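You operate a simulated robot arm through the tools that you are given. There is no shell and no other tool. Be economical: measure what you need, move in short steps, check, and stop when the job is done.

The job below is to be done with a simulated robot arm. You get a single attempt, and the scene is never put back.

## Task
Press the silver sleeve once, with the yellow dial at its printed size.
Fine: sleeve in the nest, nest slid in, one full stroke with fingers clear of the die, nest slid out again. Where these are worked on the way, their far stop is far enough and under half their travel is too little: press nest.

Only the result counts: the job must be done as asked and must still hold three seconds after the hand-in. Knocking over, shifting, dropping, spilling or breaking anything else fails it.

## Robot
A 6-joint arm with a two-finger parallel gripper, fixed in place. Base frame: the origin is at the foot of the arm, x ahead of it, y to its left, z up. Readings come in mm, degrees, newtons and seconds.
With the tool pointing down near the work surface it reaches from about 260 to 660 mm from the base axis. Its first joint turns from -66.0 to 66.0 degrees. Payload 2.9 kg.
The TCP is the grasp point between the finger pads, 30 mm short of the fingertips. In the tool frame z runs along the fingers and y along their closing line. The gripper opens to 110 mm. The fingers are 20 mm wide and 10 mm thick; the gripper's body (48 by 112 mm) begins 55 mm behind the TCP.
Orientation is that of the tool frame in the base frame, as a unit quaternion [x, y, z, w]. With the fingers straight down and closing along the base's y, the tool's x points along the base's -x, its y along +y and its z along -z.

## Interface
- The arm moves only by the tool step_arm. Its argument "commands" is a list of rows, each a list of 2 entries, a list of its own where there are three numbers: the shift along the base's x, y, z in mm, then the turn, a rotation vector about the base's x, y, z in degrees. In form: [[[tx, ty, tz], [rx, ry, rz]], ...]. A call has 1 to 10 rows; each row shifts and turns the commanded pose from where the row before left it. "jaw" is the gripper command, from -1 (shut) to 1 (fully open), values between in proportion, set as the call begins (left out, the last holds). Rows are played at 5 a second. More than 50 mm and 8.6 degrees between two rows, or a gripper value outside its range, and nothing of the call is played. Where a pose cannot be reached the arm comes as near as it can. A force on the tool above 40 N (or 10 N above the force at the start of the call, whichever is more), or a blocked arm, ends the call early, and 0.2 s more pass. The fingers move at their own pace (about 108 mm/s each) and stop on an object; they squeeze with about 34 N. The grip force told is the motor's: it shows also when the fingers shut on nothing. Time passes only in rows, and 0.2 s behind the last, so rows that do not move let the fingers close. It gives the time, the measured TCP pose, the force on the tool (base axes), the opening and the grip force at its end, in the units of the frame above (readings bear some noise), with the torque about the TCP (base axes, N m) and any sound that the robot's microphone picked up, and new pictures: "pictures" is both (left out), scene, wrist or none.
- Cameras (640 x 400 px; columns grow to the right, rows downward): "scene" is fixed at [92.7, 444, 1396.4]; the picture's right is [-0.60, -0.80, 0.00], its down [-0.36, 0.27, -0.89] and it looks along [0.72, -0.53, -0.45] (base axes); focal length 258 px, centre (320, 200). "wrist" rides on the gripper at [72, 17, -103] in the tool frame; the picture's right is [-0.23, 0.97, 0.00], its down [-0.76, -0.18, -0.62] and it looks along [-0.61, -0.14, 0.78] (tool axes); focal length 222 px, centre (320, 200). There is no depth. A picture from a camera that has moved, and an enlarged one, comes with that camera's place and axes in the base frame and with its lens.
- enlarge(camera, box): a new picture of the part [left, top, right, bottom] of that camera's present view, enlarged. The clock stands still meanwhile.
- job_done(): hands the job in; it is judged then, once.

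Work in short steps. Places have to be worked out from the pictures, the camera data and where the tool is seen: move nearer, look again, correct. Check each grasp and each placing, and mend what went wrong. You have 120 turns and 200 pictures in all, those below and enlarged ones among them. Open the gripper and draw the arm clear of the work before you hand the job in, unless the task says otherwise; then end with one line.

The tools are called after "Emit:" by a JSON object that holds its "op" and its "data". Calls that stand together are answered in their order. step_arm: Moves the arm, as the interface text tells. Its arguments: {"type":"object","properties":{"commands":{"type":"array","items":{"type":"array"}},"jaw":{"type":"number"},"pictures":{"type":"string","enum":["both","scene","wrist","none"]}},"required":["commands"]} The other tools are called the same way: enlarge (camera, box) takes an enlarged picture of a part of a camera's view; job_done () hands the job in.

At the start:

```text
clock: 0.0
tool_pos: [327.5, 214.4, 1271.2]
ee_rot: [0.0, 1.0, 0.001, 0.0]
force: [-1.2, -0.7, 0.1]
moment: [-0.02, 0.03, 0.0]
width: 110.0
gripper_force: 0.2
```

scene: 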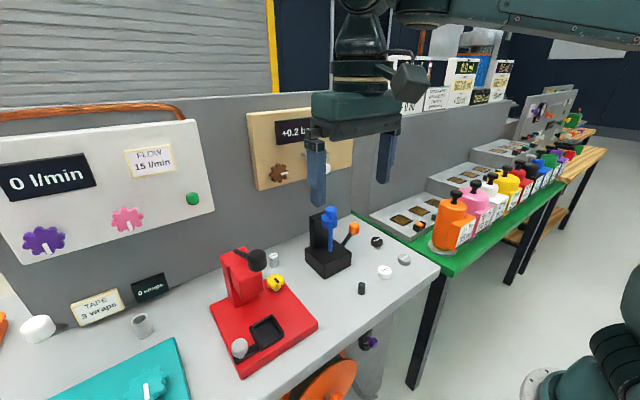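
wrist: 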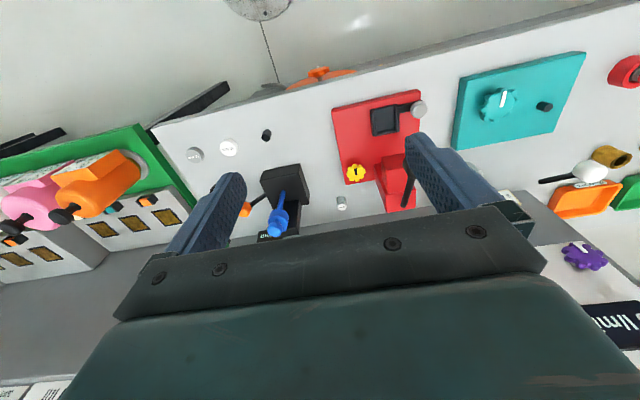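

The red press with the yellow dial seems to be the target; I enlarge it for details.

Emit:
{"op": "enlarge", "data": {"camera": "scene", "box": [190, 230, 350, 390]}}

Emit:
{"op": "enlarge", "data": {"camera": "scene", "box": [290, 190, 450, 310]}}

Emit:
{"op": "enlarge", "data": {"camera": "wrist", "box": [310, 70, 470, 230]}}

Emit:
{"op": "enlarge", "data": {"camera": "wrist", "box": [170, 110, 330, 250]}}

```text
2.50 times, centred on (270, 310) of scene
camera zoom: at [92.7, 444.0, 1396.4], right [-0.6, -0.8, 0.0], down [-0.36, 0.27, -0.89], along [0.72, -0.53, -0.45], focal length 645 px, centre (445, -75)
```

zoom: 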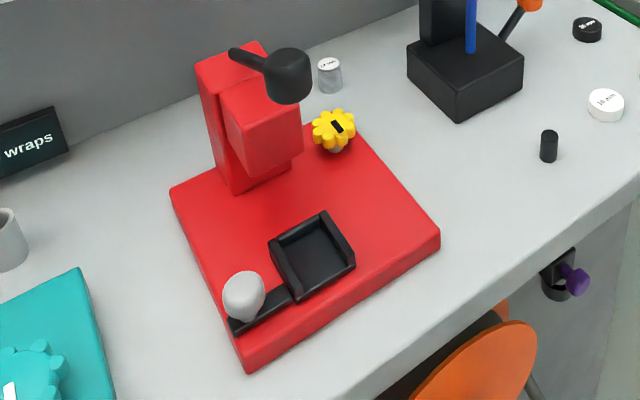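

```text
3.33 times, centred on (370, 250) of scene
camera zoom: at [92.7, 444.0, 1396.4], right [-0.6, -0.8, 0.0], down [-0.36, 0.27, -0.89], along [0.72, -0.53, -0.45], focal length 860 px, centre (153, 33)
```

zoom: 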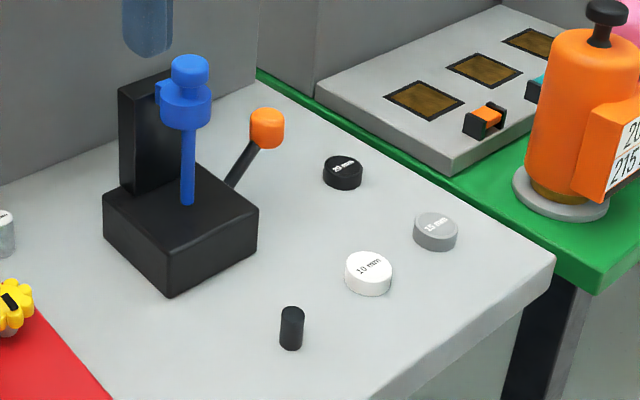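

```text
2.50 times, centred on (390, 150) of wrist
camera zoom: at [254.5, 231.2, 1375.1], right [0.23, 0.97, 0.0], down [0.76, -0.18, 0.62], along [0.61, -0.14, -0.78], focal length 555 px, centre (145, 325)
```

zoom: 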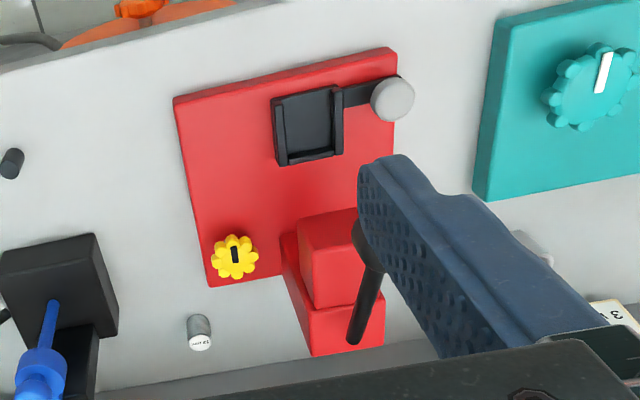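

```text
2.86 times, centred on (250, 180) of wrist
camera zoom: at [254.5, 231.2, 1375.1], right [0.23, 0.97, 0.0], down [0.76, -0.18, 0.62], along [0.61, -0.14, -0.78], focal length 635 px, centre (520, 257)
```

zoom: 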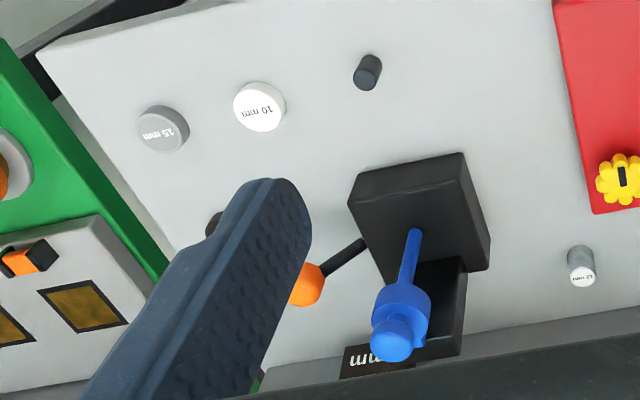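

I judge the red base at about x 398–592, y 223–400, the dial at (552,244), the sleeve near (650,203). I move closer to look at the dial and sleeve print.

Emit:
{"op": "step_arm", "data": {"commands": [[[20, 0, -40], [0, 0, 0]], [[20, 0, -40], [0, 0, 0]], [[20, 0, -40], [0, 0, 0]], [[20, 0, -40], [0, 0, 0]], [[20, 0, -30], [0, 0, 0]]], "pictures": "both"}}

```text
clock: 1.2
tool_pos: [429.1, 213.2, 1079.1]
ee_rot: [0.001, 1.0, 0.0, 0.0]
force: [0.2, -0.5, 0.2]
moment: [0.0, -0.02, -0.01]
width: 110.4
gripper_force: 0.1
camera wrist: at [355.7, 230.3, 1182.8], right [0.23, 0.97, 0.0], down [0.76, -0.18, 0.62], along [0.61, -0.14, -0.78], focal length 222 px, centre (320, 200)
```

scene: 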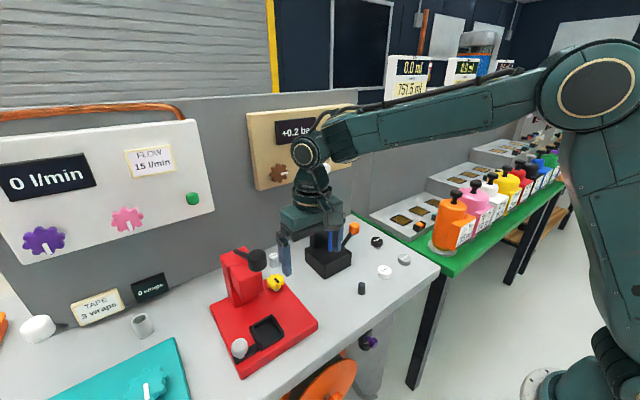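
wrist: 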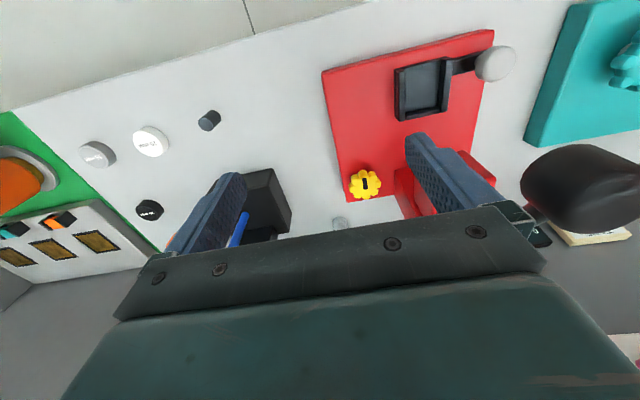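

Lever head is near the camera. I enlarge the dial and sleeve.

Emit:
{"op": "enlarge", "data": {"camera": "wrist", "box": [330, 160, 400, 230]}}

Emit:
{"op": "enlarge", "data": {"camera": "scene", "box": [215, 235, 305, 305]}}

```text
5.71 times, centred on (365, 195) of wrist
camera zoom: at [355.7, 230.3, 1182.8], right [0.23, 0.97, 0.0], down [0.76, -0.18, 0.62], along [0.61, -0.14, -0.78], focal length 1269 px, centre (63, 229)
```

zoom: 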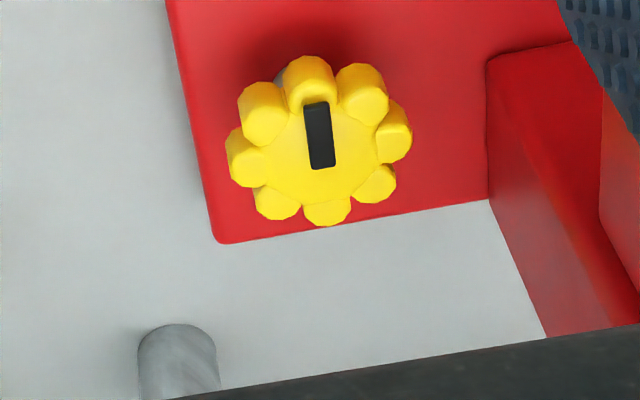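

```text
5.71 times, centred on (260, 270) of scene
camera zoom: at [92.7, 444.0, 1396.4], right [-0.6, -0.8, 0.0], down [-0.36, 0.27, -0.89], along [0.72, -0.53, -0.45], focal length 1474 px, centre (663, -200)
```

zoom: 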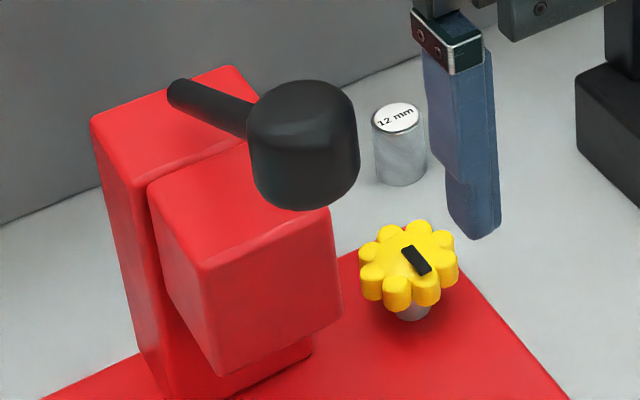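

The silver sleeve is printed "12 mm". I need the readout for the yellow dial; a black sign stands behind the blue post, so I go up and right to read it.

Emit:
{"op": "step_arm", "data": {"commands": [[[0, 0, 45], [0, 0, 0]], [[0, -20, 42], [0, 0, 0]], [[10, -35, 30], [0, 0, 0]], [[10, -40, 25], [0, 0, 0]], [[10, -45, 15], [0, 0, 0]], [[10, -45, 15], [0, 0, 0]], [[0, -30, 0], [0, 0, 0]]]}}

```text
clock: 2.8
tool_pos: [468.2, -1.9, 1249.4]
ee_rot: [0.0, 1.0, 0.0, 0.001]
force: [-0.6, 0.0, 0.1]
moment: [0.02, 0.01, 0.01]
width: 109.9
gripper_force: 0.0
camera wrist: at [395.2, 15.4, 1353.5], right [0.23, 0.97, 0.0], down [0.76, -0.18, 0.62], along [0.61, -0.14, -0.78], focal length 222 px, centre (320, 200)
```

scene: 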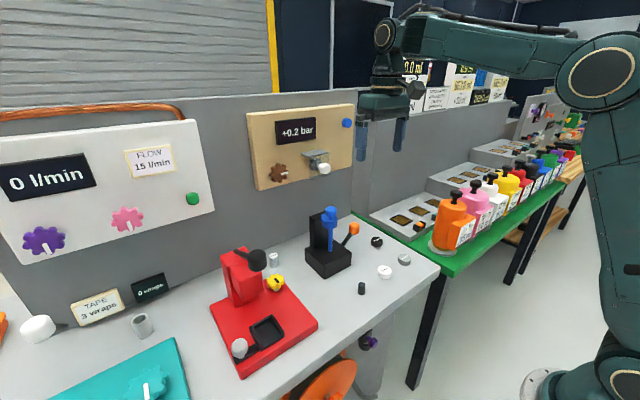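
wrist: 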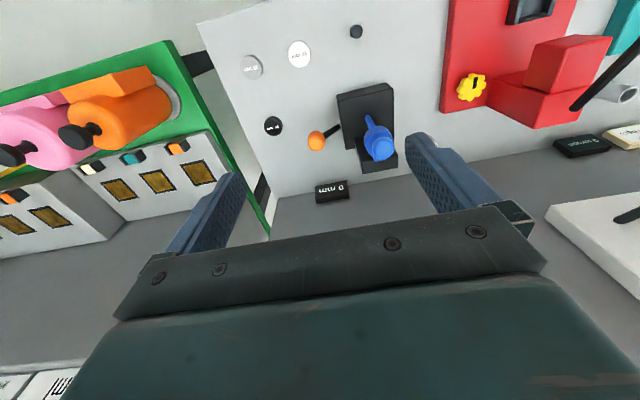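

Emit:
{"op": "enlarge", "data": {"camera": "wrist", "box": [290, 160, 380, 216]}}

Emit:
{"op": "enlarge", "data": {"camera": "wrist", "box": [440, 20, 640, 145]}}

Emit:
{"op": "enlarge", "data": {"camera": "wrist", "box": [230, 20, 410, 132]}}

```text
7.11 times, centred on (335, 188) of wrist
camera zoom: at [395.2, 15.4, 1353.5], right [0.23, 0.97, 0.0], down [0.76, -0.18, 0.62], along [0.61, -0.14, -0.78], focal length 1580 px, centre (213, 285)
```

zoom: 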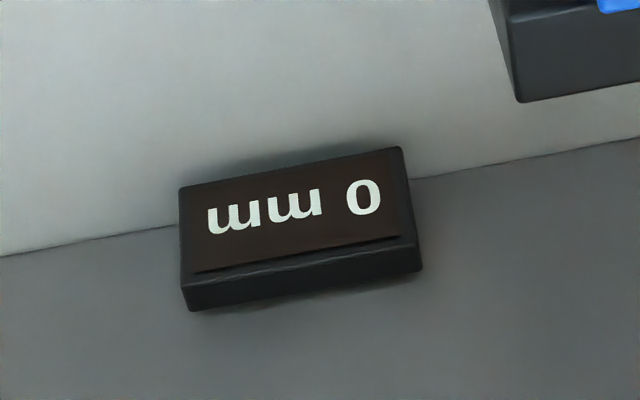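

```text
3.20 times, centred on (540, 82) of wrist
camera zoom: at [395.2, 15.4, 1353.5], right [0.23, 0.97, 0.0], down [0.76, -0.18, 0.62], along [0.61, -0.14, -0.78], focal length 711 px, centre (-384, 576)
```

zoom: 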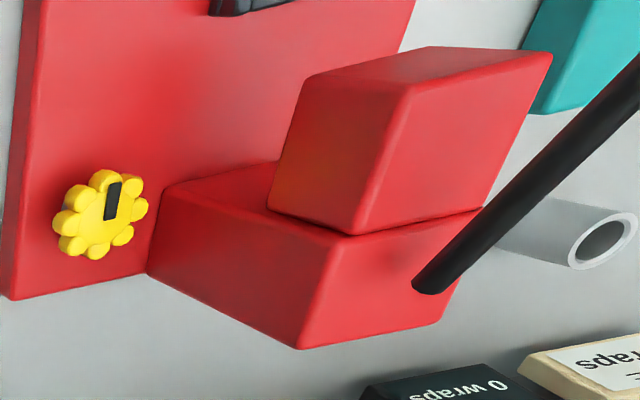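

```text
3.56 times, centred on (320, 76) of wrist
camera zoom: at [395.2, 15.4, 1353.5], right [0.23, 0.97, 0.0], down [0.76, -0.18, 0.62], along [0.61, -0.14, -0.78], focal length 790 px, centre (320, 641)
```

zoom: 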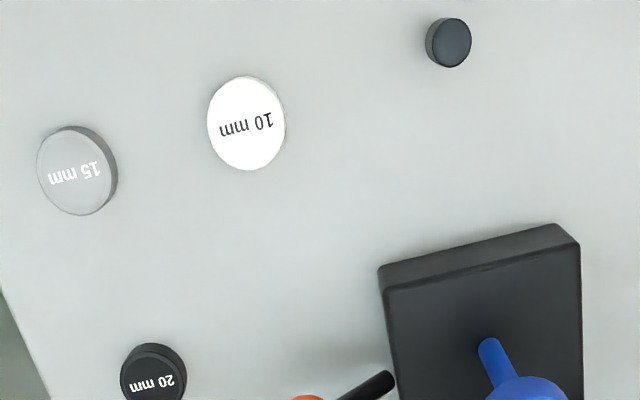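

The black sign reads "0 mm"; it may be the dial's readout (to be verified when turning). Dial top is about (537,251,937), the column's face about y=295, lever knob about (436,324,1106) with its pivot at (562,325,1047). I go above the dial with the fingers turned to close along x (camera on the -y side).

Emit:
{"op": "step_arm", "data": {"commands": [[[7, 26, 0], [0, 0, 8.5]], [[7, 26, 0], [0, 0, 8.5]], [[7, 26, 0], [0, 0, 8.5]], [[7, 26, 0], [0, 0, 8.5]], [[7, 26, 0], [0, 0, 8.5]], [[7, 26, -10], [0, 0, 8.5]], [[7, 26, -20], [0, 0, 8.5]], [[7, 26, -30], [0, 0, 8.5]], [[7, 26, -30], [0, 0, 8.5]], [[6, 19, -30], [0, 0, 8.5]]], "pictures": "none"}}

Emit:
{"op": "step_arm", "data": {"commands": [[[0, 0, -30], [0, 0, 5]], [[0, 0, -30], [0, 0, 0]]], "jaw": 0.36, "pictures": "both"}}

```text
clock: 5.0
tool_pos: [538.2, 253.0, 1134.9]
ee_rot: [-0.678, 0.735, 0.0, 0.0]
force: [0.0, 0.0, 0.2]
moment: [-0.01, 0.02, -0.01]
width: 110.1
gripper_force: 0.0
```

```text
clock: 5.6
tool_pos: [536.1, 252.5, 1074.9]
ee_rot: [0.708, -0.706, -0.001, 0.0]
force: [-1.1, -0.9, -0.6]
moment: [-0.01, -0.03, 0.0]
width: 74.8
gripper_force: 0.1
camera wrist: at [519.0, 179.8, 1178.7], right [-0.97, 0.23, 0.0], down [0.18, 0.76, 0.62], along [0.14, 0.61, -0.78], focal length 222 px, centre (320, 200)
```

scene: 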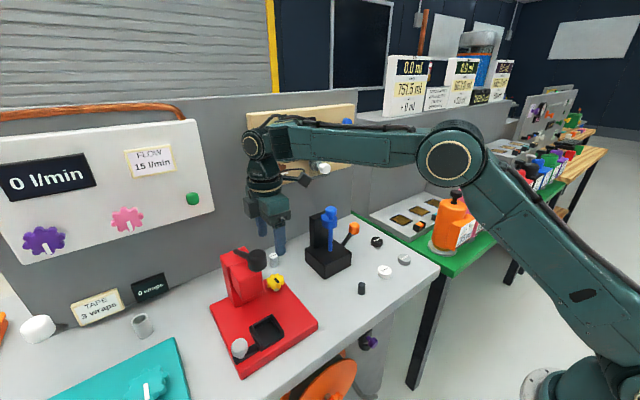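
wrist: 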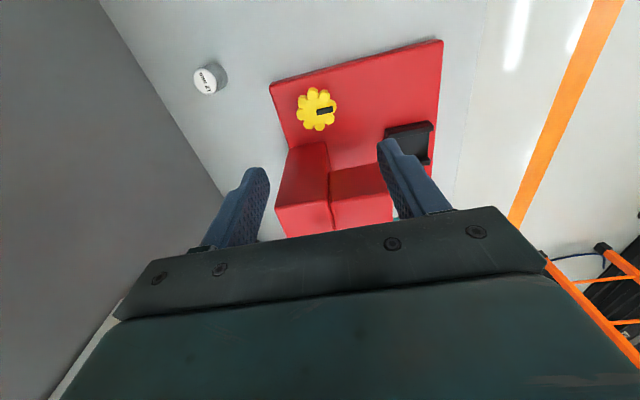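

Dial centre now reads (537.5, 249). I descend over it and look before closing.

Emit:
{"op": "step_arm", "data": {"commands": [[[1, -2, -40], [0, 0, 0]], [[0, 0, -40], [0, 0, 0]], [[0, 0, -30], [0, 0, 0]], [[0, 0, -18], [0, 0, 0]]], "pictures": "both"}}

```text
clock: 6.6
tool_pos: [537.0, 249.6, 945.6]
ee_rot: [-0.707, 0.707, -0.001, -0.001]
force: [-0.1, 0.2, -0.1]
moment: [0.0, 0.0, 0.01]
width: 74.9
gripper_force: 0.0
camera wrist: at [519.7, 177.6, 1049.9], right [-0.97, 0.23, 0.0], down [0.18, 0.76, 0.62], along [0.14, 0.61, -0.78], focal length 222 px, centre (320, 200)
```

scene: 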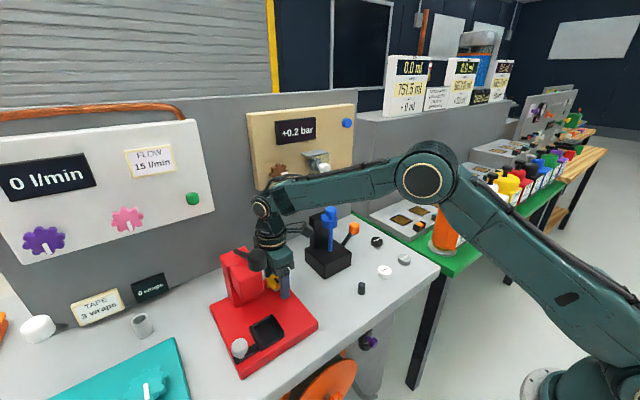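
wrist: 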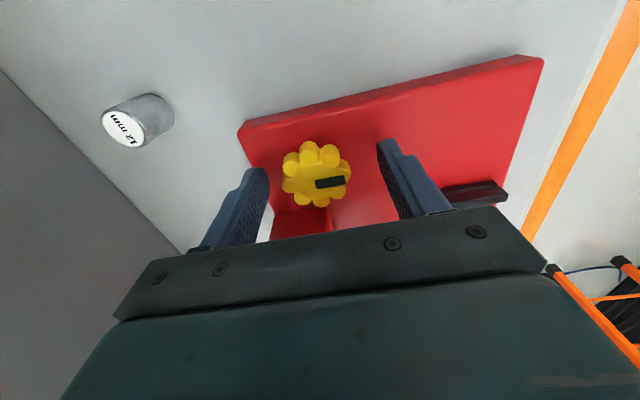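

Fingers straddle the dial well. I close gently and check.

Emit:
{"op": "step_arm", "data": {"commands": [[[0, 0, 0], [0, 0, 0]], [[0, 0, 0], [0, 0, 0]]], "jaw": -0.6, "pictures": "wrist"}}

Emit:
{"op": "step_arm", "data": {"commands": [[[0, 0, 0], [0, 0, -5]], [[0, 0, 0], [0, 0, -5]], [[0, 0, 0], [0, 0, -5]], [[0, 0, 0], [0, 0, -5]]], "pictures": "both"}}

```text
clock: 7.2
tool_pos: [541.5, 250.3, 945.8]
ee_rot: [-0.707, 0.707, 0.0, 0.003]
force: [25.9, 2.9, -11.9]
moment: [0.58, -0.37, 0.02]
width: 39.7
gripper_force: 44.8
camera wrist: at [521.6, 177.4, 1049.7], right [-0.97, 0.23, -0.01], down [0.18, 0.76, 0.63], along [0.15, 0.61, -0.78], focal length 222 px, centre (320, 200)
```

wrist: 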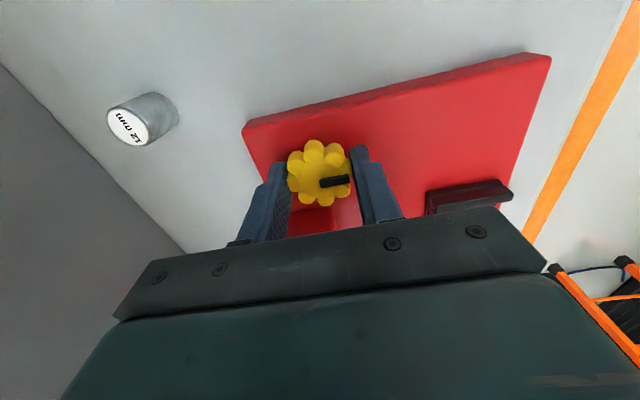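

```text
clock: 8.2
tool_pos: [539.1, 247.8, 945.7]
ee_rot: [-0.575, 0.818, -0.001, 0.003]
force: [13.8, -29.8, 1.2]
moment: [2.56, -3.55, 3.4]
width: 39.2
gripper_force: 44.8
camera wrist: at [497.7, 185.7, 1050.0], right [-0.84, 0.54, 0.0], down [0.42, 0.65, 0.63], along [0.34, 0.53, -0.78], focal length 222 px, centre (320, 200)
```

scene: 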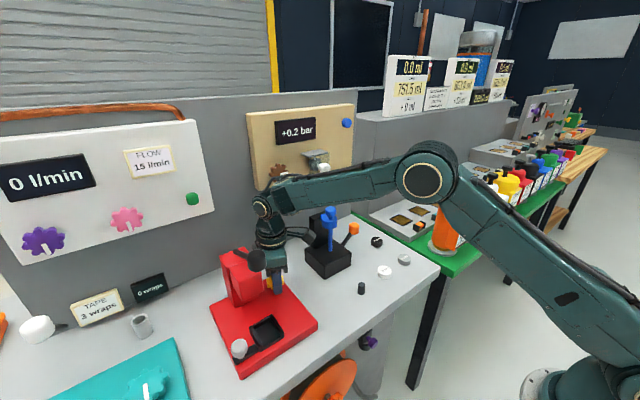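
wrist: 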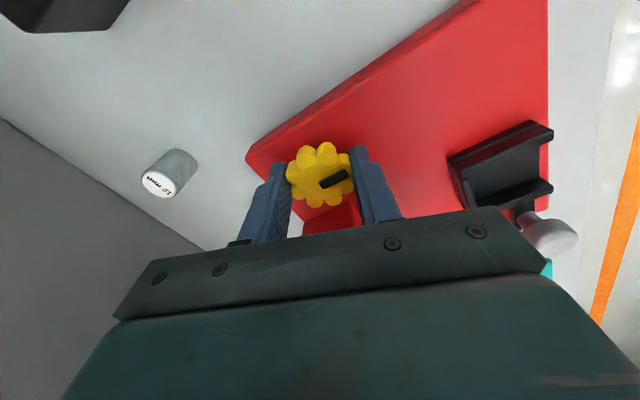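

The mark stayed put in the base while the fingers slipped round it: that direction is against the stop. I turn back the other way, a bit past, and watch.

Emit:
{"op": "step_arm", "data": {"commands": [[[0, 0, 0], [0, 0, 5]], [[0, 0, 0], [0, 0, 5]], [[0, 0, 0], [0, 0, 5]], [[0, 0, 0], [0, 0, 5]], [[0, 0, 0], [0, 0, 0]]], "pictures": "wrist"}}

```text
clock: 9.4
tool_pos: [539.3, 247.6, 946.3]
ee_rot: [-0.705, 0.709, -0.001, 0.003]
force: [26.1, -16.4, 18.7]
moment: [-0.25, -0.05, -0.06]
width: 38.9
gripper_force: 45.2
camera wrist: at [521.5, 175.6, 1050.1], right [-0.97, 0.23, -0.01], down [0.18, 0.76, 0.63], along [0.15, 0.61, -0.78], focal length 222 px, centre (320, 200)
```

wrist: 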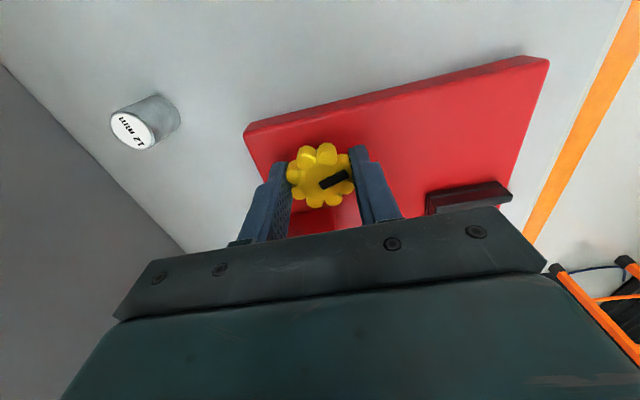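

The dial turned with the fingers by about +20°. I turn 20° more, then will read the display.

Emit:
{"op": "step_arm", "data": {"commands": [[[0, 0, 0], [0, 0, 5]], [[0, 0, 0], [0, 0, 5]], [[0, 0, 0], [0, 0, 5]], [[0, 0, 0], [0, 0, 5]], [[0, 0, 0], [0, 0, 0]]], "pictures": "wrist"}}

```text
clock: 10.6
tool_pos: [541.6, 248.2, 946.4]
ee_rot: [0.818, -0.575, 0.002, -0.001]
force: [30.1, -16.9, 10.0]
moment: [0.58, -0.02, 0.08]
width: 38.3
gripper_force: 45.2
camera wrist: at [548.4, 173.7, 1050.2], right [-0.99, -0.12, -0.01], down [-0.09, 0.78, 0.62], along [-0.07, 0.62, -0.78], focal length 222 px, centre (320, 200)
```

wrist: 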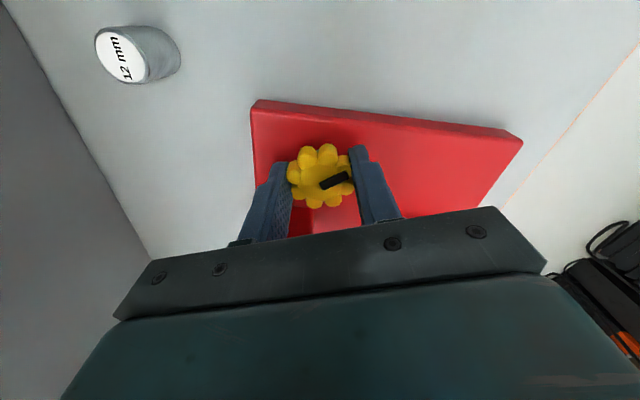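

The dial follows. I release, rise and go back to view the display.

Emit:
{"op": "step_arm", "data": {"commands": [[[0, 0, 0], [0, 0, 0]], [[0, 0, 0], [0, 0, 0]], [[0, 0, 40], [0, 0, 0]], [[0, 0, 50], [0, 0, 0]], [[0, 0, 50], [0, 0, 0]]], "jaw": 0.2, "pictures": "none"}}

Emit:
{"op": "step_arm", "data": {"commands": [[[0, -15, 30], [0, 0, -8.5]], [[0, -25, 30], [0, 0, -8.5]], [[-5, -25, 30], [0, 0, -8.5]], [[-5, -25, 20], [0, 0, -8.5]], [[-5, -25, 10], [0, 0, -8.5]], [[-10, -25, 10], [0, 0, -8.5]], [[-10, -25, 10], [0, 0, -8.5]], [[-10, -25, 10], [0, 0, -8.5]], [[-10, -25, 10], [0, 0, -8.5]], [[-5, -20, 0], [0, 0, -8.5]]], "pictures": "wrist"}}

```text
clock: 11.8
tool_pos: [538.1, 246.8, 1085.6]
ee_rot: [0.819, -0.574, 0.0, 0.001]
force: [-0.3, -0.2, 0.4]
moment: [-0.02, 0.02, 0.02]
width: 65.8
gripper_force: 0.0
```

```text
clock: 14.0
tool_pos: [476.6, 15.0, 1243.5]
ee_rot: [-0.215, 0.977, 0.0, 0.0]
force: [-0.2, 0.6, 0.6]
moment: [-0.01, 0.02, -0.02]
width: 65.9
gripper_force: 0.1
camera wrist: at [404.5, -0.1, 1348.8], right [-0.2, 0.98, 0.0], down [0.77, 0.16, 0.62], along [0.61, 0.13, -0.78], focal length 222 px, centre (320, 200)
```

wrist: 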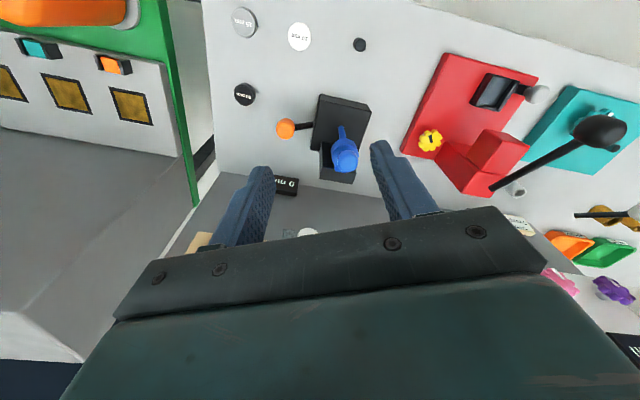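

Emit:
{"op": "enlarge", "data": {"camera": "wrist", "box": [245, 155, 335, 211]}}

Emit:
{"op": "enlarge", "data": {"camera": "wrist", "box": [400, 100, 480, 150]}}

Emit:
{"op": "enlarge", "data": {"camera": "scene", "box": [250, 265, 300, 300]}}

```text
7.11 times, centred on (290, 183) of wrist
camera zoom: at [404.5, -0.1, 1348.8], right [-0.2, 0.98, 0.0], down [0.77, 0.16, 0.62], along [0.61, 0.13, -0.78], focal length 1580 px, centre (533, 321)
```

zoom: 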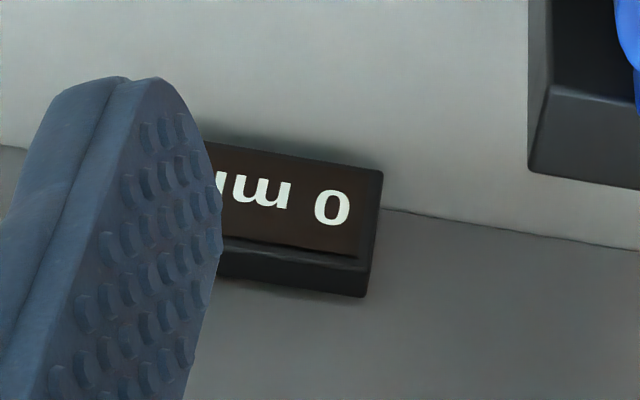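

```text
8.00 times, centred on (440, 125) of wrist
camera zoom: at [404.5, -0.1, 1348.8], right [-0.2, 0.98, 0.0], down [0.77, 0.16, 0.62], along [0.61, 0.13, -0.78], focal length 1777 px, centre (-640, 800)
```

zoom: 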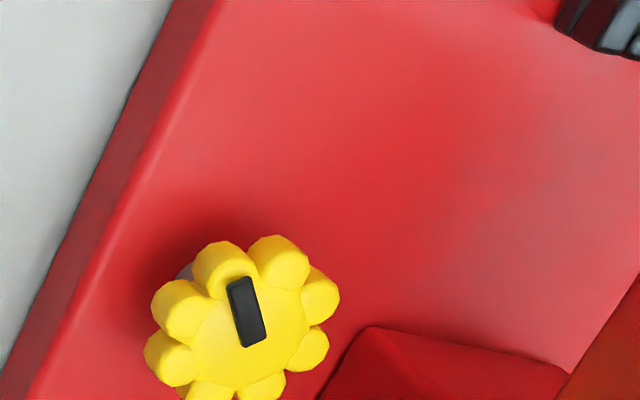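

```text
11.43 times, centred on (275, 282) of scene
camera zoom: at [92.7, 444.0, 1396.4], right [-0.6, -0.8, 0.0], down [-0.36, 0.27, -0.89], along [0.72, -0.53, -0.45], focal length 2948 px, centre (834, -743)
```

zoom: 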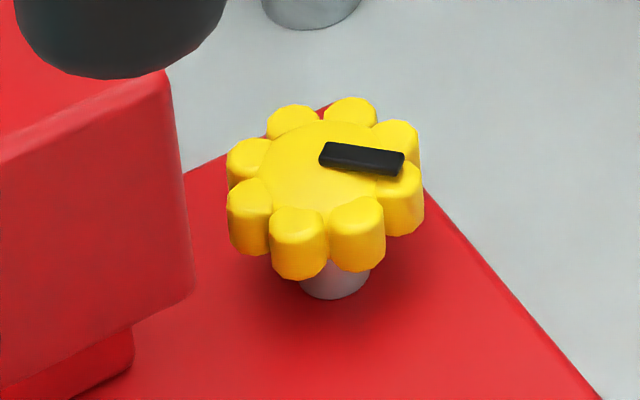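

The "0 mm" sign did not change although the dial turned ~35°, so it may belong to the blue gauge. I return to the dial, grasp at -20° and turn it further to test what responds.

Emit:
{"op": "step_arm", "data": {"commands": [[[8, 29, 0], [0, 0, 7.5]], [[8, 29, 0], [0, 0, 7.5]], [[8, 29, 0], [0, 0, 7.5]], [[8, 29, 0], [0, 0, 7.5]], [[8, 29, 0], [0, 0, 7.5]], [[8, 29, 0], [0, 0, 7.5]], [[8, 29, -30], [0, 0, 0]], [[8, 30, -40], [0, 0, 0]], [[0, 0, -45], [0, 0, 0]], [[0, 0, -45], [0, 0, 0]]], "jaw": 0.2, "pictures": "none"}}

Emit:
{"op": "step_arm", "data": {"commands": [[[0, 0, -45], [0, 0, 0]], [[0, 0, -45], [0, 0, 0]], [[0, 0, -20], [0, 0, 0]]], "pictures": "both"}}

```text
refused: row 8 steps farther than a row can; nothing moved
```

```text
clock: 14.8
tool_pos: [478.5, 14.5, 1132.7]
ee_rot: [-0.216, 0.976, 0.0, 0.0]
force: [-0.7, -0.6, 0.3]
moment: [0.0, -0.03, 0.0]
width: 66.1
gripper_force: 0.0
camera wrist: at [404.9, 0.0, 1236.7], right [-0.21, 0.98, 0.0], down [0.77, 0.16, 0.62], along [0.61, 0.13, -0.78], focal length 222 px, centre (320, 200)
```

scene: 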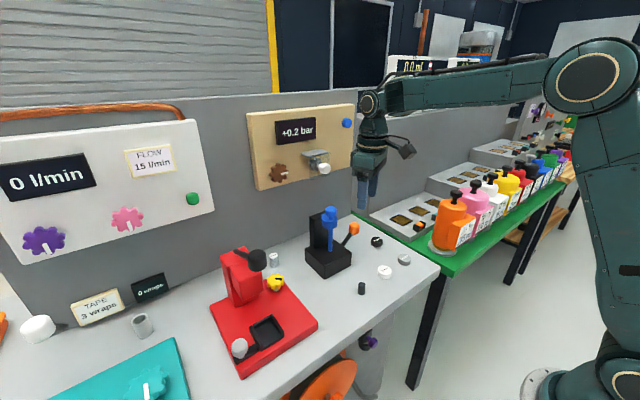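
wrist: 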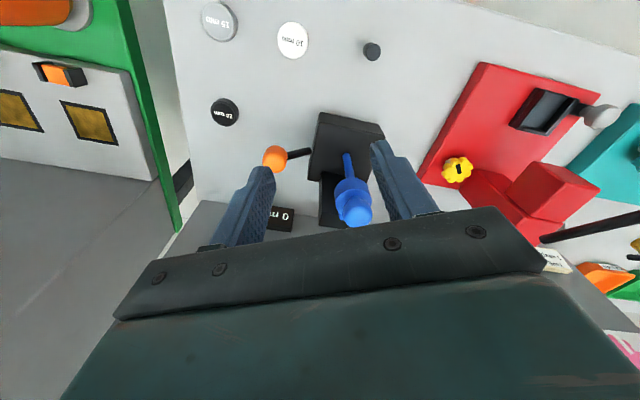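

The first call was refused for a step too long; the second lowered harmlessly. I rise and go over to the dial, one call at a time.

Emit:
{"op": "step_arm", "data": {"commands": [[[0, 0, 40], [0, 0, 0]], [[0, 0, 30], [0, 0, 0]], [[8, 29, 0], [0, 0, 7.5]], [[8, 29, 0], [0, 0, 7.5]], [[8, 29, 0], [0, 0, 7.5]], [[8, 29, 0], [0, 0, 7.5]], [[8, 29, 0], [0, 0, 7.5]], [[8, 29, 0], [0, 0, 7.5]], [[8, 29, -20], [0, 0, 0]], [[7, 31, -30], [0, 0, 0]]], "jaw": 0.2, "pictures": "wrist"}}

```text
clock: 17.0
tool_pos: [538.1, 248.8, 1155.8]
ee_rot: [-0.574, 0.819, 0.0, 0.0]
force: [0.5, 0.1, 0.5]
moment: [0.0, -0.04, -0.01]
width: 65.7
gripper_force: 0.1
camera wrist: at [496.3, 186.5, 1260.3], right [-0.84, 0.55, 0.0], down [0.43, 0.65, 0.62], along [0.34, 0.52, -0.78], focal length 222 px, centre (320, 200)
```

wrist: 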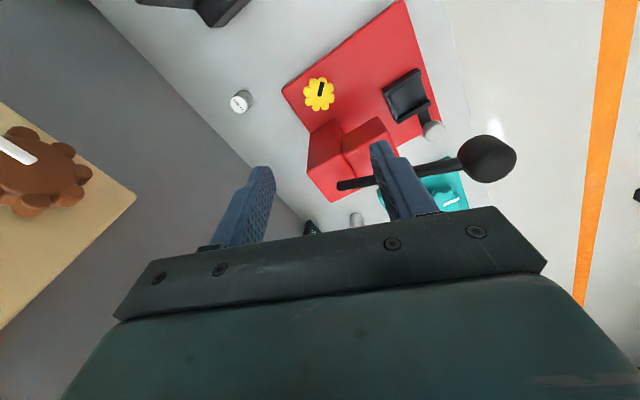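

Lower onto the dial centre (541.5, 248.5) at the -20° yaw.

Emit:
{"op": "step_arm", "data": {"commands": [[[3, 0, -45], [0, 0, 0]], [[0, 0, -45], [0, 0, 0]], [[0, 0, -45], [0, 0, 0]], [[0, 0, -45], [0, 0, 0]], [[0, 0, -30], [0, 0, 0]]], "pictures": "none"}}

Emit:
{"op": "step_arm", "data": {"commands": [[[0, 0, 0], [0, 0, 0]], [[0, 0, 0], [0, 0, 0]]], "jaw": -0.6, "pictures": "wrist"}}

```text
clock: 18.2
tool_pos: [547.6, 251.0, 970.4]
ee_rot: [-0.575, 0.818, -0.001, 0.012]
force: [0.1, 0.1, 5.5]
moment: [0.25, 0.02, -0.04]
width: 66.2
gripper_force: 0.1
stopped in row 5: the force on the tool passed its limit (the readings are from after the stop); the commanded pose is now the measured one
```

```text
clock: 18.7
tool_pos: [540.6, 254.1, 970.7]
ee_rot: [-0.581, 0.814, 0.002, 0.003]
force: [-23.0, 1.8, 11.4]
moment: [-0.35, 0.08, -0.12]
width: 39.2
gripper_force: 17.3
stopped in row 2: the force on the tool passed its limit (the readings are from after the stop); the commanded pose is now the measured one
camera wrist: at [500.6, 190.3, 1074.6], right [-0.85, 0.53, 0.0], down [0.41, 0.66, 0.63], along [0.33, 0.53, -0.78], focal length 222 px, centre (320, 200)
```

wrist: 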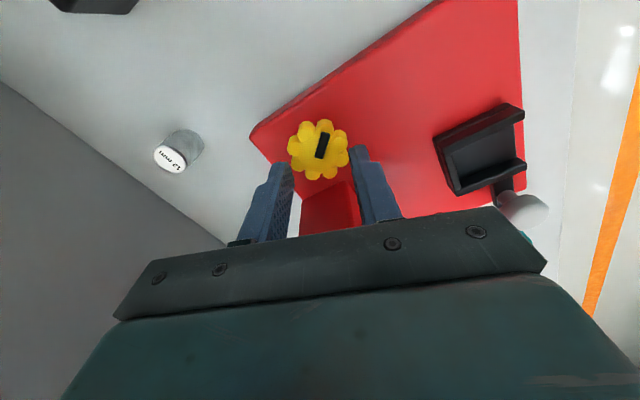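

The gripper body touched the column top at that yaw. I open, rise, and lean the tool 15° away from the column (toward -y) to gain room, with yaw at -30°.

Emit:
{"op": "step_arm", "data": {"commands": [[[0, 0, 0], [0, 0, 0]], [[0, 0, 45], [0, 0, 0]], [[0, -3, 45], [0, 0, 0]], [[0, -3, 0], [7.5, 0, 0]], [[0, 0, 0], [7.5, 0, 0]], [[0, 0, 0], [0, 0, -6]], [[0, 0, 0], [0, 0, -5]]], "jaw": 0.2, "pictures": "both"}}

```text
clock: 20.3
tool_pos: [543.3, 246.3, 1059.9]
ee_rot: [-0.493, 0.86, 0.099, 0.091]
force: [0.3, 0.6, -0.4]
moment: [0.02, 0.02, -0.03]
width: 66.0
gripper_force: 0.1
camera wrist: at [485.8, 169.7, 1143.1], right [-0.73, 0.67, 0.14], down [0.5, 0.38, 0.78], along [0.47, 0.64, -0.61], focal length 222 px, centre (320, 200)
```

scene: 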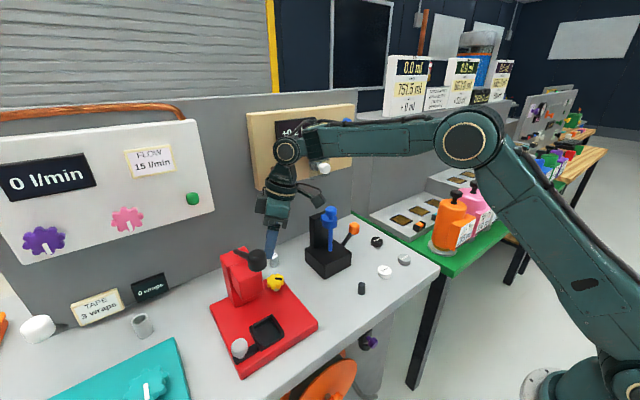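
wrist: 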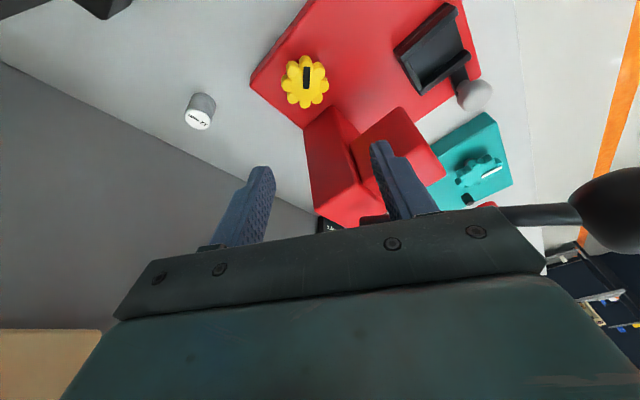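

Press unmoved. I lower to the dial at (541,248,945) with the leaned tool, watching force.

Emit:
{"op": "step_arm", "data": {"commands": [[[-1, 1, -45], [0, 0, 0]], [[-1, 1, -40], [0, 0, 0]], [[0, 0, -20], [0, 0, 0]], [[0, 0, -10], [0, 0, 0]]], "pictures": "wrist"}}

```text
clock: 21.3
tool_pos: [543.1, 248.7, 944.4]
ee_rot: [-0.493, 0.86, 0.098, 0.092]
force: [0.4, 0.1, 0.2]
moment: [-0.07, 0.01, 0.0]
width: 66.0
gripper_force: 0.0
camera wrist: at [485.1, 170.3, 1027.7], right [-0.73, 0.67, 0.13], down [0.49, 0.38, 0.78], along [0.47, 0.64, -0.61], focal length 222 px, centre (320, 200)
```

wrist: 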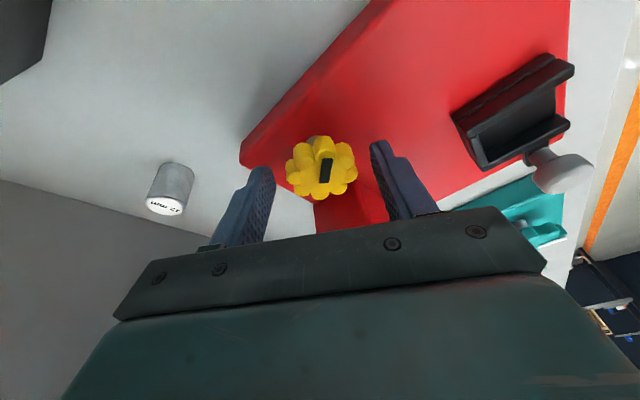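

Clear and centred; I close and turn +60° in total.

Emit:
{"op": "step_arm", "data": {"commands": [[[0, 0, 0], [0, 0, 0]], [[0, 0, 0], [0, 0, 0]]], "jaw": -0.6, "pictures": "wrist"}}

Emit:
{"op": "step_arm", "data": {"commands": [[[0, 0, 0], [0, 0, 6]], [[0, 0, 0], [0, 0, 6]], [[0, 0, 0], [0, 0, 6]], [[0, 0, 0], [0, 0, 6]], [[0, 0, 0], [0, 0, 6]], [[0, 0, 0], [0, 0, 6]], [[0, 0, 0], [0, 0, 6]], [[0, 0, 0], [0, 0, 6]], [[0, 0, 0], [0, 0, 6]], [[0, 0, 0], [0, 0, 6]]], "pictures": "wrist"}}

```text
clock: 21.9
tool_pos: [540.5, 250.7, 943.9]
ee_rot: [-0.495, 0.858, 0.1, 0.09]
force: [-13.7, 3.3, 2.9]
moment: [-0.2, -0.52, -0.01]
width: 40.2
gripper_force: 45.3
camera wrist: at [484.1, 171.0, 1027.9], right [-0.73, 0.67, 0.14], down [0.49, 0.38, 0.78], along [0.47, 0.64, -0.61], focal length 222 px, centre (320, 200)
```

wrist: 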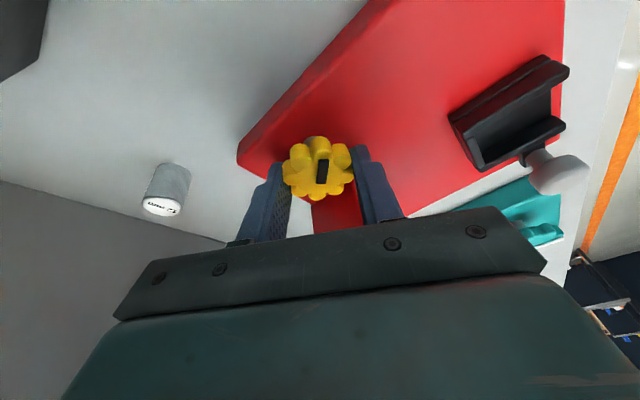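

```text
clock: 24.1
tool_pos: [543.4, 246.4, 944.8]
ee_rot: [0.856, -0.5, -0.131, -0.03]
force: [-11.0, 2.6, -6.9]
moment: [0.21, -0.65, -0.77]
width: 41.1
gripper_force: 44.9
camera wrist: at [581.8, 159.2, 1028.5], right [-0.95, -0.29, 0.14], down [-0.08, 0.62, 0.78], along [-0.31, 0.73, -0.61], focal length 222 px, centre (320, 200)
```

wrist: 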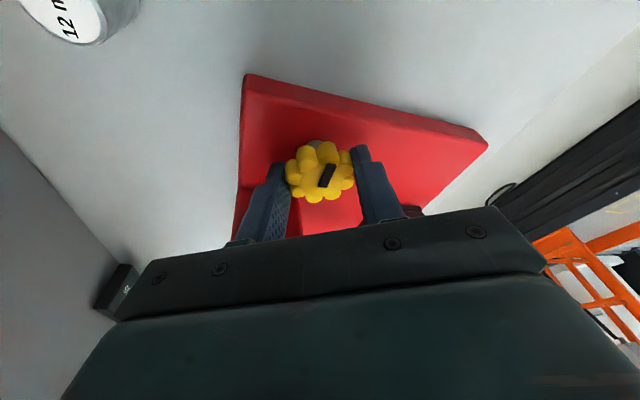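

The dial turned with some slip. A sign is visible at lower left; I enlarge it.

Emit:
{"op": "enlarge", "data": {"camera": "wrist", "box": [80, 240, 180, 320]}}

Emit:
{"op": "enlarge", "data": {"camera": "scene", "box": [60, 260, 190, 340]}}

Emit:
{"op": "enlarge", "data": {"camera": "wrist", "box": [270, 120, 370, 220]}}

```text
5.00 times, centred on (130, 280) of wrist
camera zoom: at [581.8, 159.2, 1028.5], right [-0.95, -0.29, 0.14], down [-0.08, 0.62, 0.78], along [-0.31, 0.73, -0.61], focal length 1111 px, centre (1270, -200)
```

zoom: 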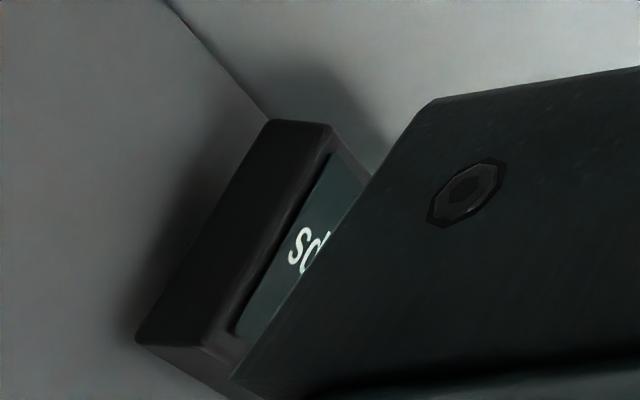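

```text
4.92 times, centred on (125, 300) of scene
camera zoom: at [92.5, 444.1, 1396.4], right [-0.6, -0.8, 0.0], down [-0.36, 0.27, -0.89], along [0.72, -0.53, -0.45], focal length 1270 px, centre (1280, -292)
```

zoom: 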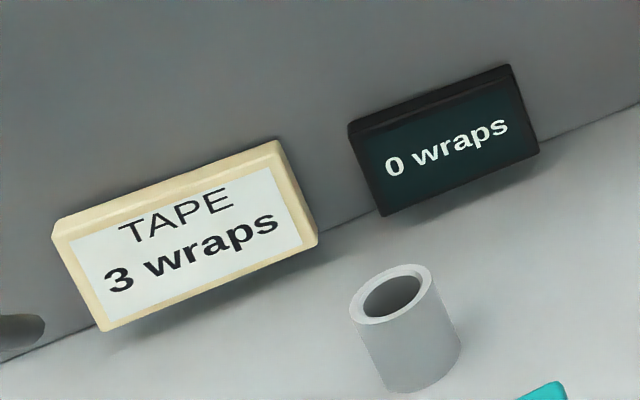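

```text
4.00 times, centred on (320, 170) of wrist
camera zoom: at [581.8, 159.2, 1028.5], right [-0.95, -0.29, 0.14], down [-0.08, 0.62, 0.78], along [-0.31, 0.73, -0.61], focal length 888 px, centre (320, 320)
```

zoom: 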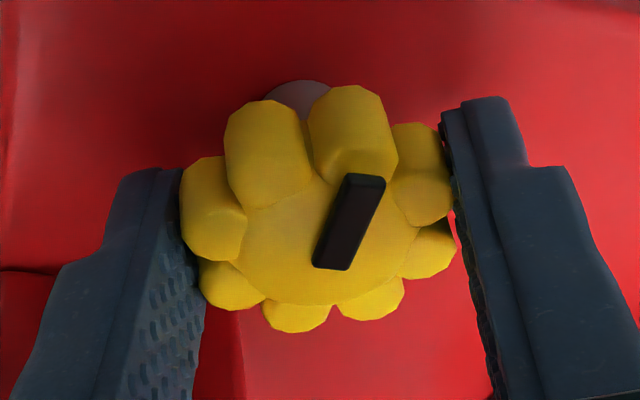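

The mark now points roughly to -y. I release, rise and look at the mm display again (yaw turned back).

Emit:
{"op": "step_arm", "data": {"commands": [[[0, 0, 0], [0, 0, 0]], [[0, 0, 0], [0, 0, 0]], [[0, 0, 45], [0, 0, 0]], [[0, 0, 45], [0, 0, 0]], [[0, 0, 45], [0, 0, 0]], [[0, -10, 40], [-7.5, 0, 0]], [[0, -20, 40], [-7.5, 0, 0]]], "jaw": 0.2, "pictures": "none"}}

Emit:
{"op": "step_arm", "data": {"commands": [[[-10, -28, 10], [0, 0, -8.5]], [[-10, -28, 10], [0, 0, -8.5]], [[-10, -28, 5], [0, 0, -8.5]], [[-10, -28, 5], [0, 0, -8.5]], [[-10, -28, 5], [0, 0, -8.5]], [[-10, -28, 5], [0, 0, -8.5]], [[-10, -28, 5], [0, 0, -8.5]], [[0, -15, 0], [0, 0, -8.5]], [[0, -10, 0], [0, 0, -8.5]], [[0, 0, 0], [0, 0, -8.5]]], "pictures": "wrist"}}

```text
clock: 25.7
tool_pos: [511.0, 134.8, 1097.4]
ee_rot: [0.854, -0.509, -0.065, 0.083]
force: [0.0, -0.5, -0.2]
moment: [-0.02, 0.07, -0.01]
width: 65.9
gripper_force: 0.1
out of reach, approached as far as the arm can: row 3, 4, 5, 6
```

```text
clock: 27.9
tool_pos: [425.5, -104.0, 1146.9]
ee_rot: [-0.283, 0.953, 0.103, -0.018]
force: [0.1, 0.2, 0.7]
moment: [-0.01, -0.01, 0.01]
width: 66.1
gripper_force: 0.1
out of reach, approached as far as the arm can: row 2, 3, 5
camera wrist: at [365.1, -147.8, 1249.7], right [-0.33, 0.92, 0.21], down [0.79, 0.15, 0.59], along [0.51, 0.36, -0.78], focal length 222 px, centre (320, 200)
```

wrist: 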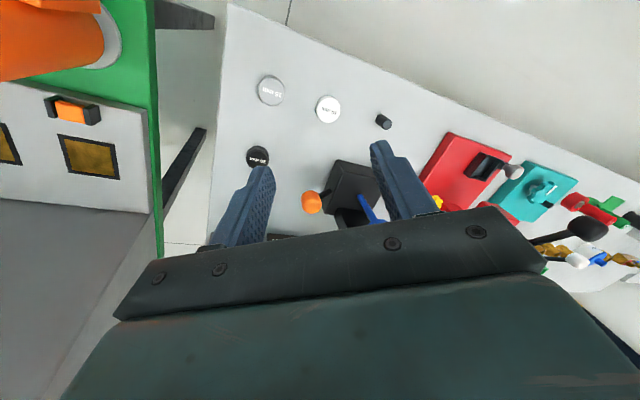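

Reach limited the path, and a residual tilt of ~12° remains. I straighten the tool and move to the viewing spot.

Emit:
{"op": "step_arm", "data": {"commands": [[[10, 20, 20], [-5.3, -2.7, 0]], [[10, 20, 20], [-5.3, -2.7, 0]], [[10, 20, 20], [0, 0, 0]], [[10, 20, 20], [0, 0, 0]], [[5, 10, 10], [0, 0, 0]]], "jaw": 0.9, "pictures": "wrist"}}

```text
clock: 29.1
tool_pos: [471.5, -15.7, 1234.9]
ee_rot: [-0.286, 0.958, 0.002, 0.001]
force: [0.4, 0.6, -0.1]
moment: [0.01, -0.01, -0.05]
width: 104.5
gripper_force: 0.0
out of reach, approached as far as the arm can: row 4
camera wrist: at [401.3, -41.5, 1338.3], right [-0.35, 0.94, 0.0], down [0.73, 0.27, 0.63], along [0.59, 0.22, -0.78], focal length 222 px, centre (320, 200)
```

wrist: 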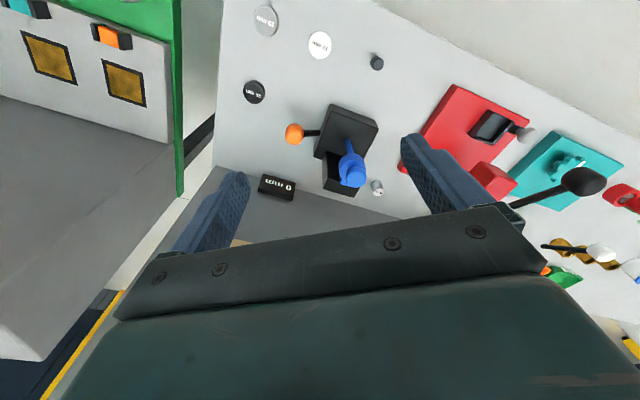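

Emit:
{"op": "enlarge", "data": {"camera": "wrist", "box": [240, 160, 310, 210]}}

Emit:
{"op": "enlarge", "data": {"camera": "scene", "box": [200, 230, 340, 390]}}

Emit:
{"op": "enlarge", "data": {"camera": "scene", "box": [250, 260, 300, 300]}}

```text
8.00 times, centred on (275, 185) of wrist
camera zoom: at [401.3, -41.5, 1338.3], right [-0.35, 0.94, 0.0], down [0.73, 0.27, 0.63], along [0.59, 0.22, -0.78], focal length 1777 px, centre (680, 320)
```

zoom: 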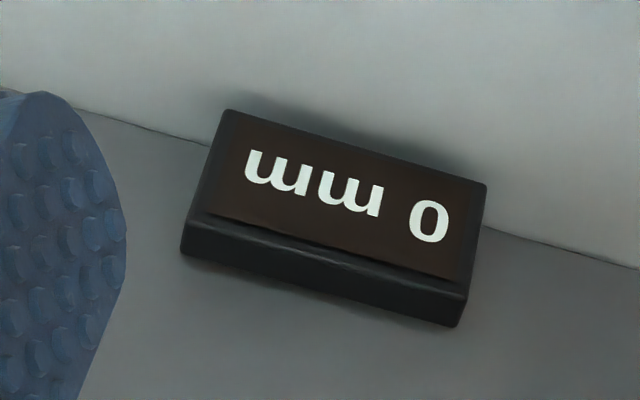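

```text
2.50 times, centred on (270, 310) of scene
camera zoom: at [92.7, 444.0, 1396.4], right [-0.6, -0.8, 0.0], down [-0.36, 0.27, -0.89], along [0.72, -0.53, -0.45], focal length 645 px, centre (445, -75)
```

zoom: 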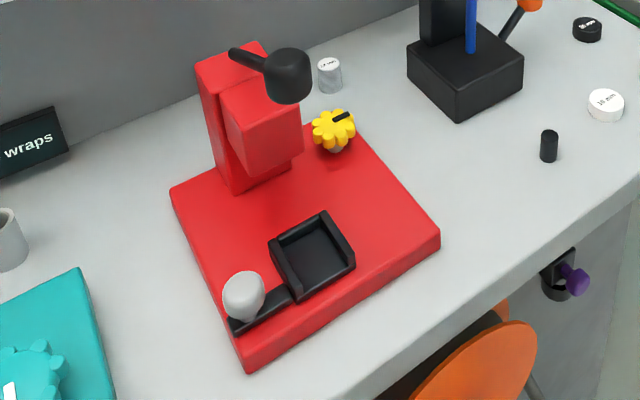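

```text
10.00 times, centred on (275, 280) of scene
camera zoom: at [92.7, 444.0, 1396.4], right [-0.6, -0.8, 0.0], down [-0.36, 0.27, -0.89], along [0.72, -0.53, -0.45], focal length 2579 px, centre (770, -600)
```

zoom: 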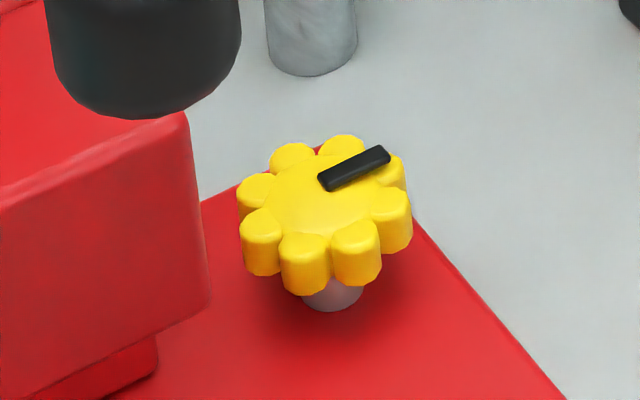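

Display still 0 mm, so it is not the dial's. I need to find the dial's scale; I go to view the press from the front with the camera levelled up.

Emit:
{"op": "step_arm", "data": {"commands": [[[-25, 30, 0], [0, 0, -8.5]], [[-25, 30, 0], [0, 0, -8.5]], [[-25, 30, 0], [0, 0, -8.5]], [[-25, 30, 0], [0, 0, -8]], [[-20, 30, -20], [0, -7.5, 0]], [[-10, 30, -30], [0, -7.5, 0]], [[-5, 20, -30], [0, -7.5, 0]], [[0, 10, -30], [0, -7.5, 0]]], "pictures": "wrist"}}

```text
clock: 30.9
tool_pos: [350.2, 204.0, 1177.3]
ee_rot: [0.0, 0.965, 0.004, 0.262]
force: [-0.6, -0.6, -0.5]
moment: [0.0, 0.03, 0.01]
width: 104.5
gripper_force: 0.1
out of reach, approached as far as the arm can: row 4, 5, 6
camera wrist: at [235.1, 220.5, 1231.0], right [0.2, 0.97, 0.12], down [0.34, -0.18, 0.92], along [0.92, -0.14, -0.37], focal length 222 px, centre (320, 200)
```

wrist: 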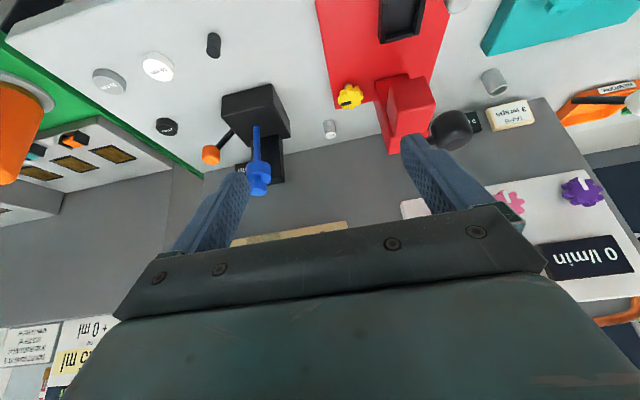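

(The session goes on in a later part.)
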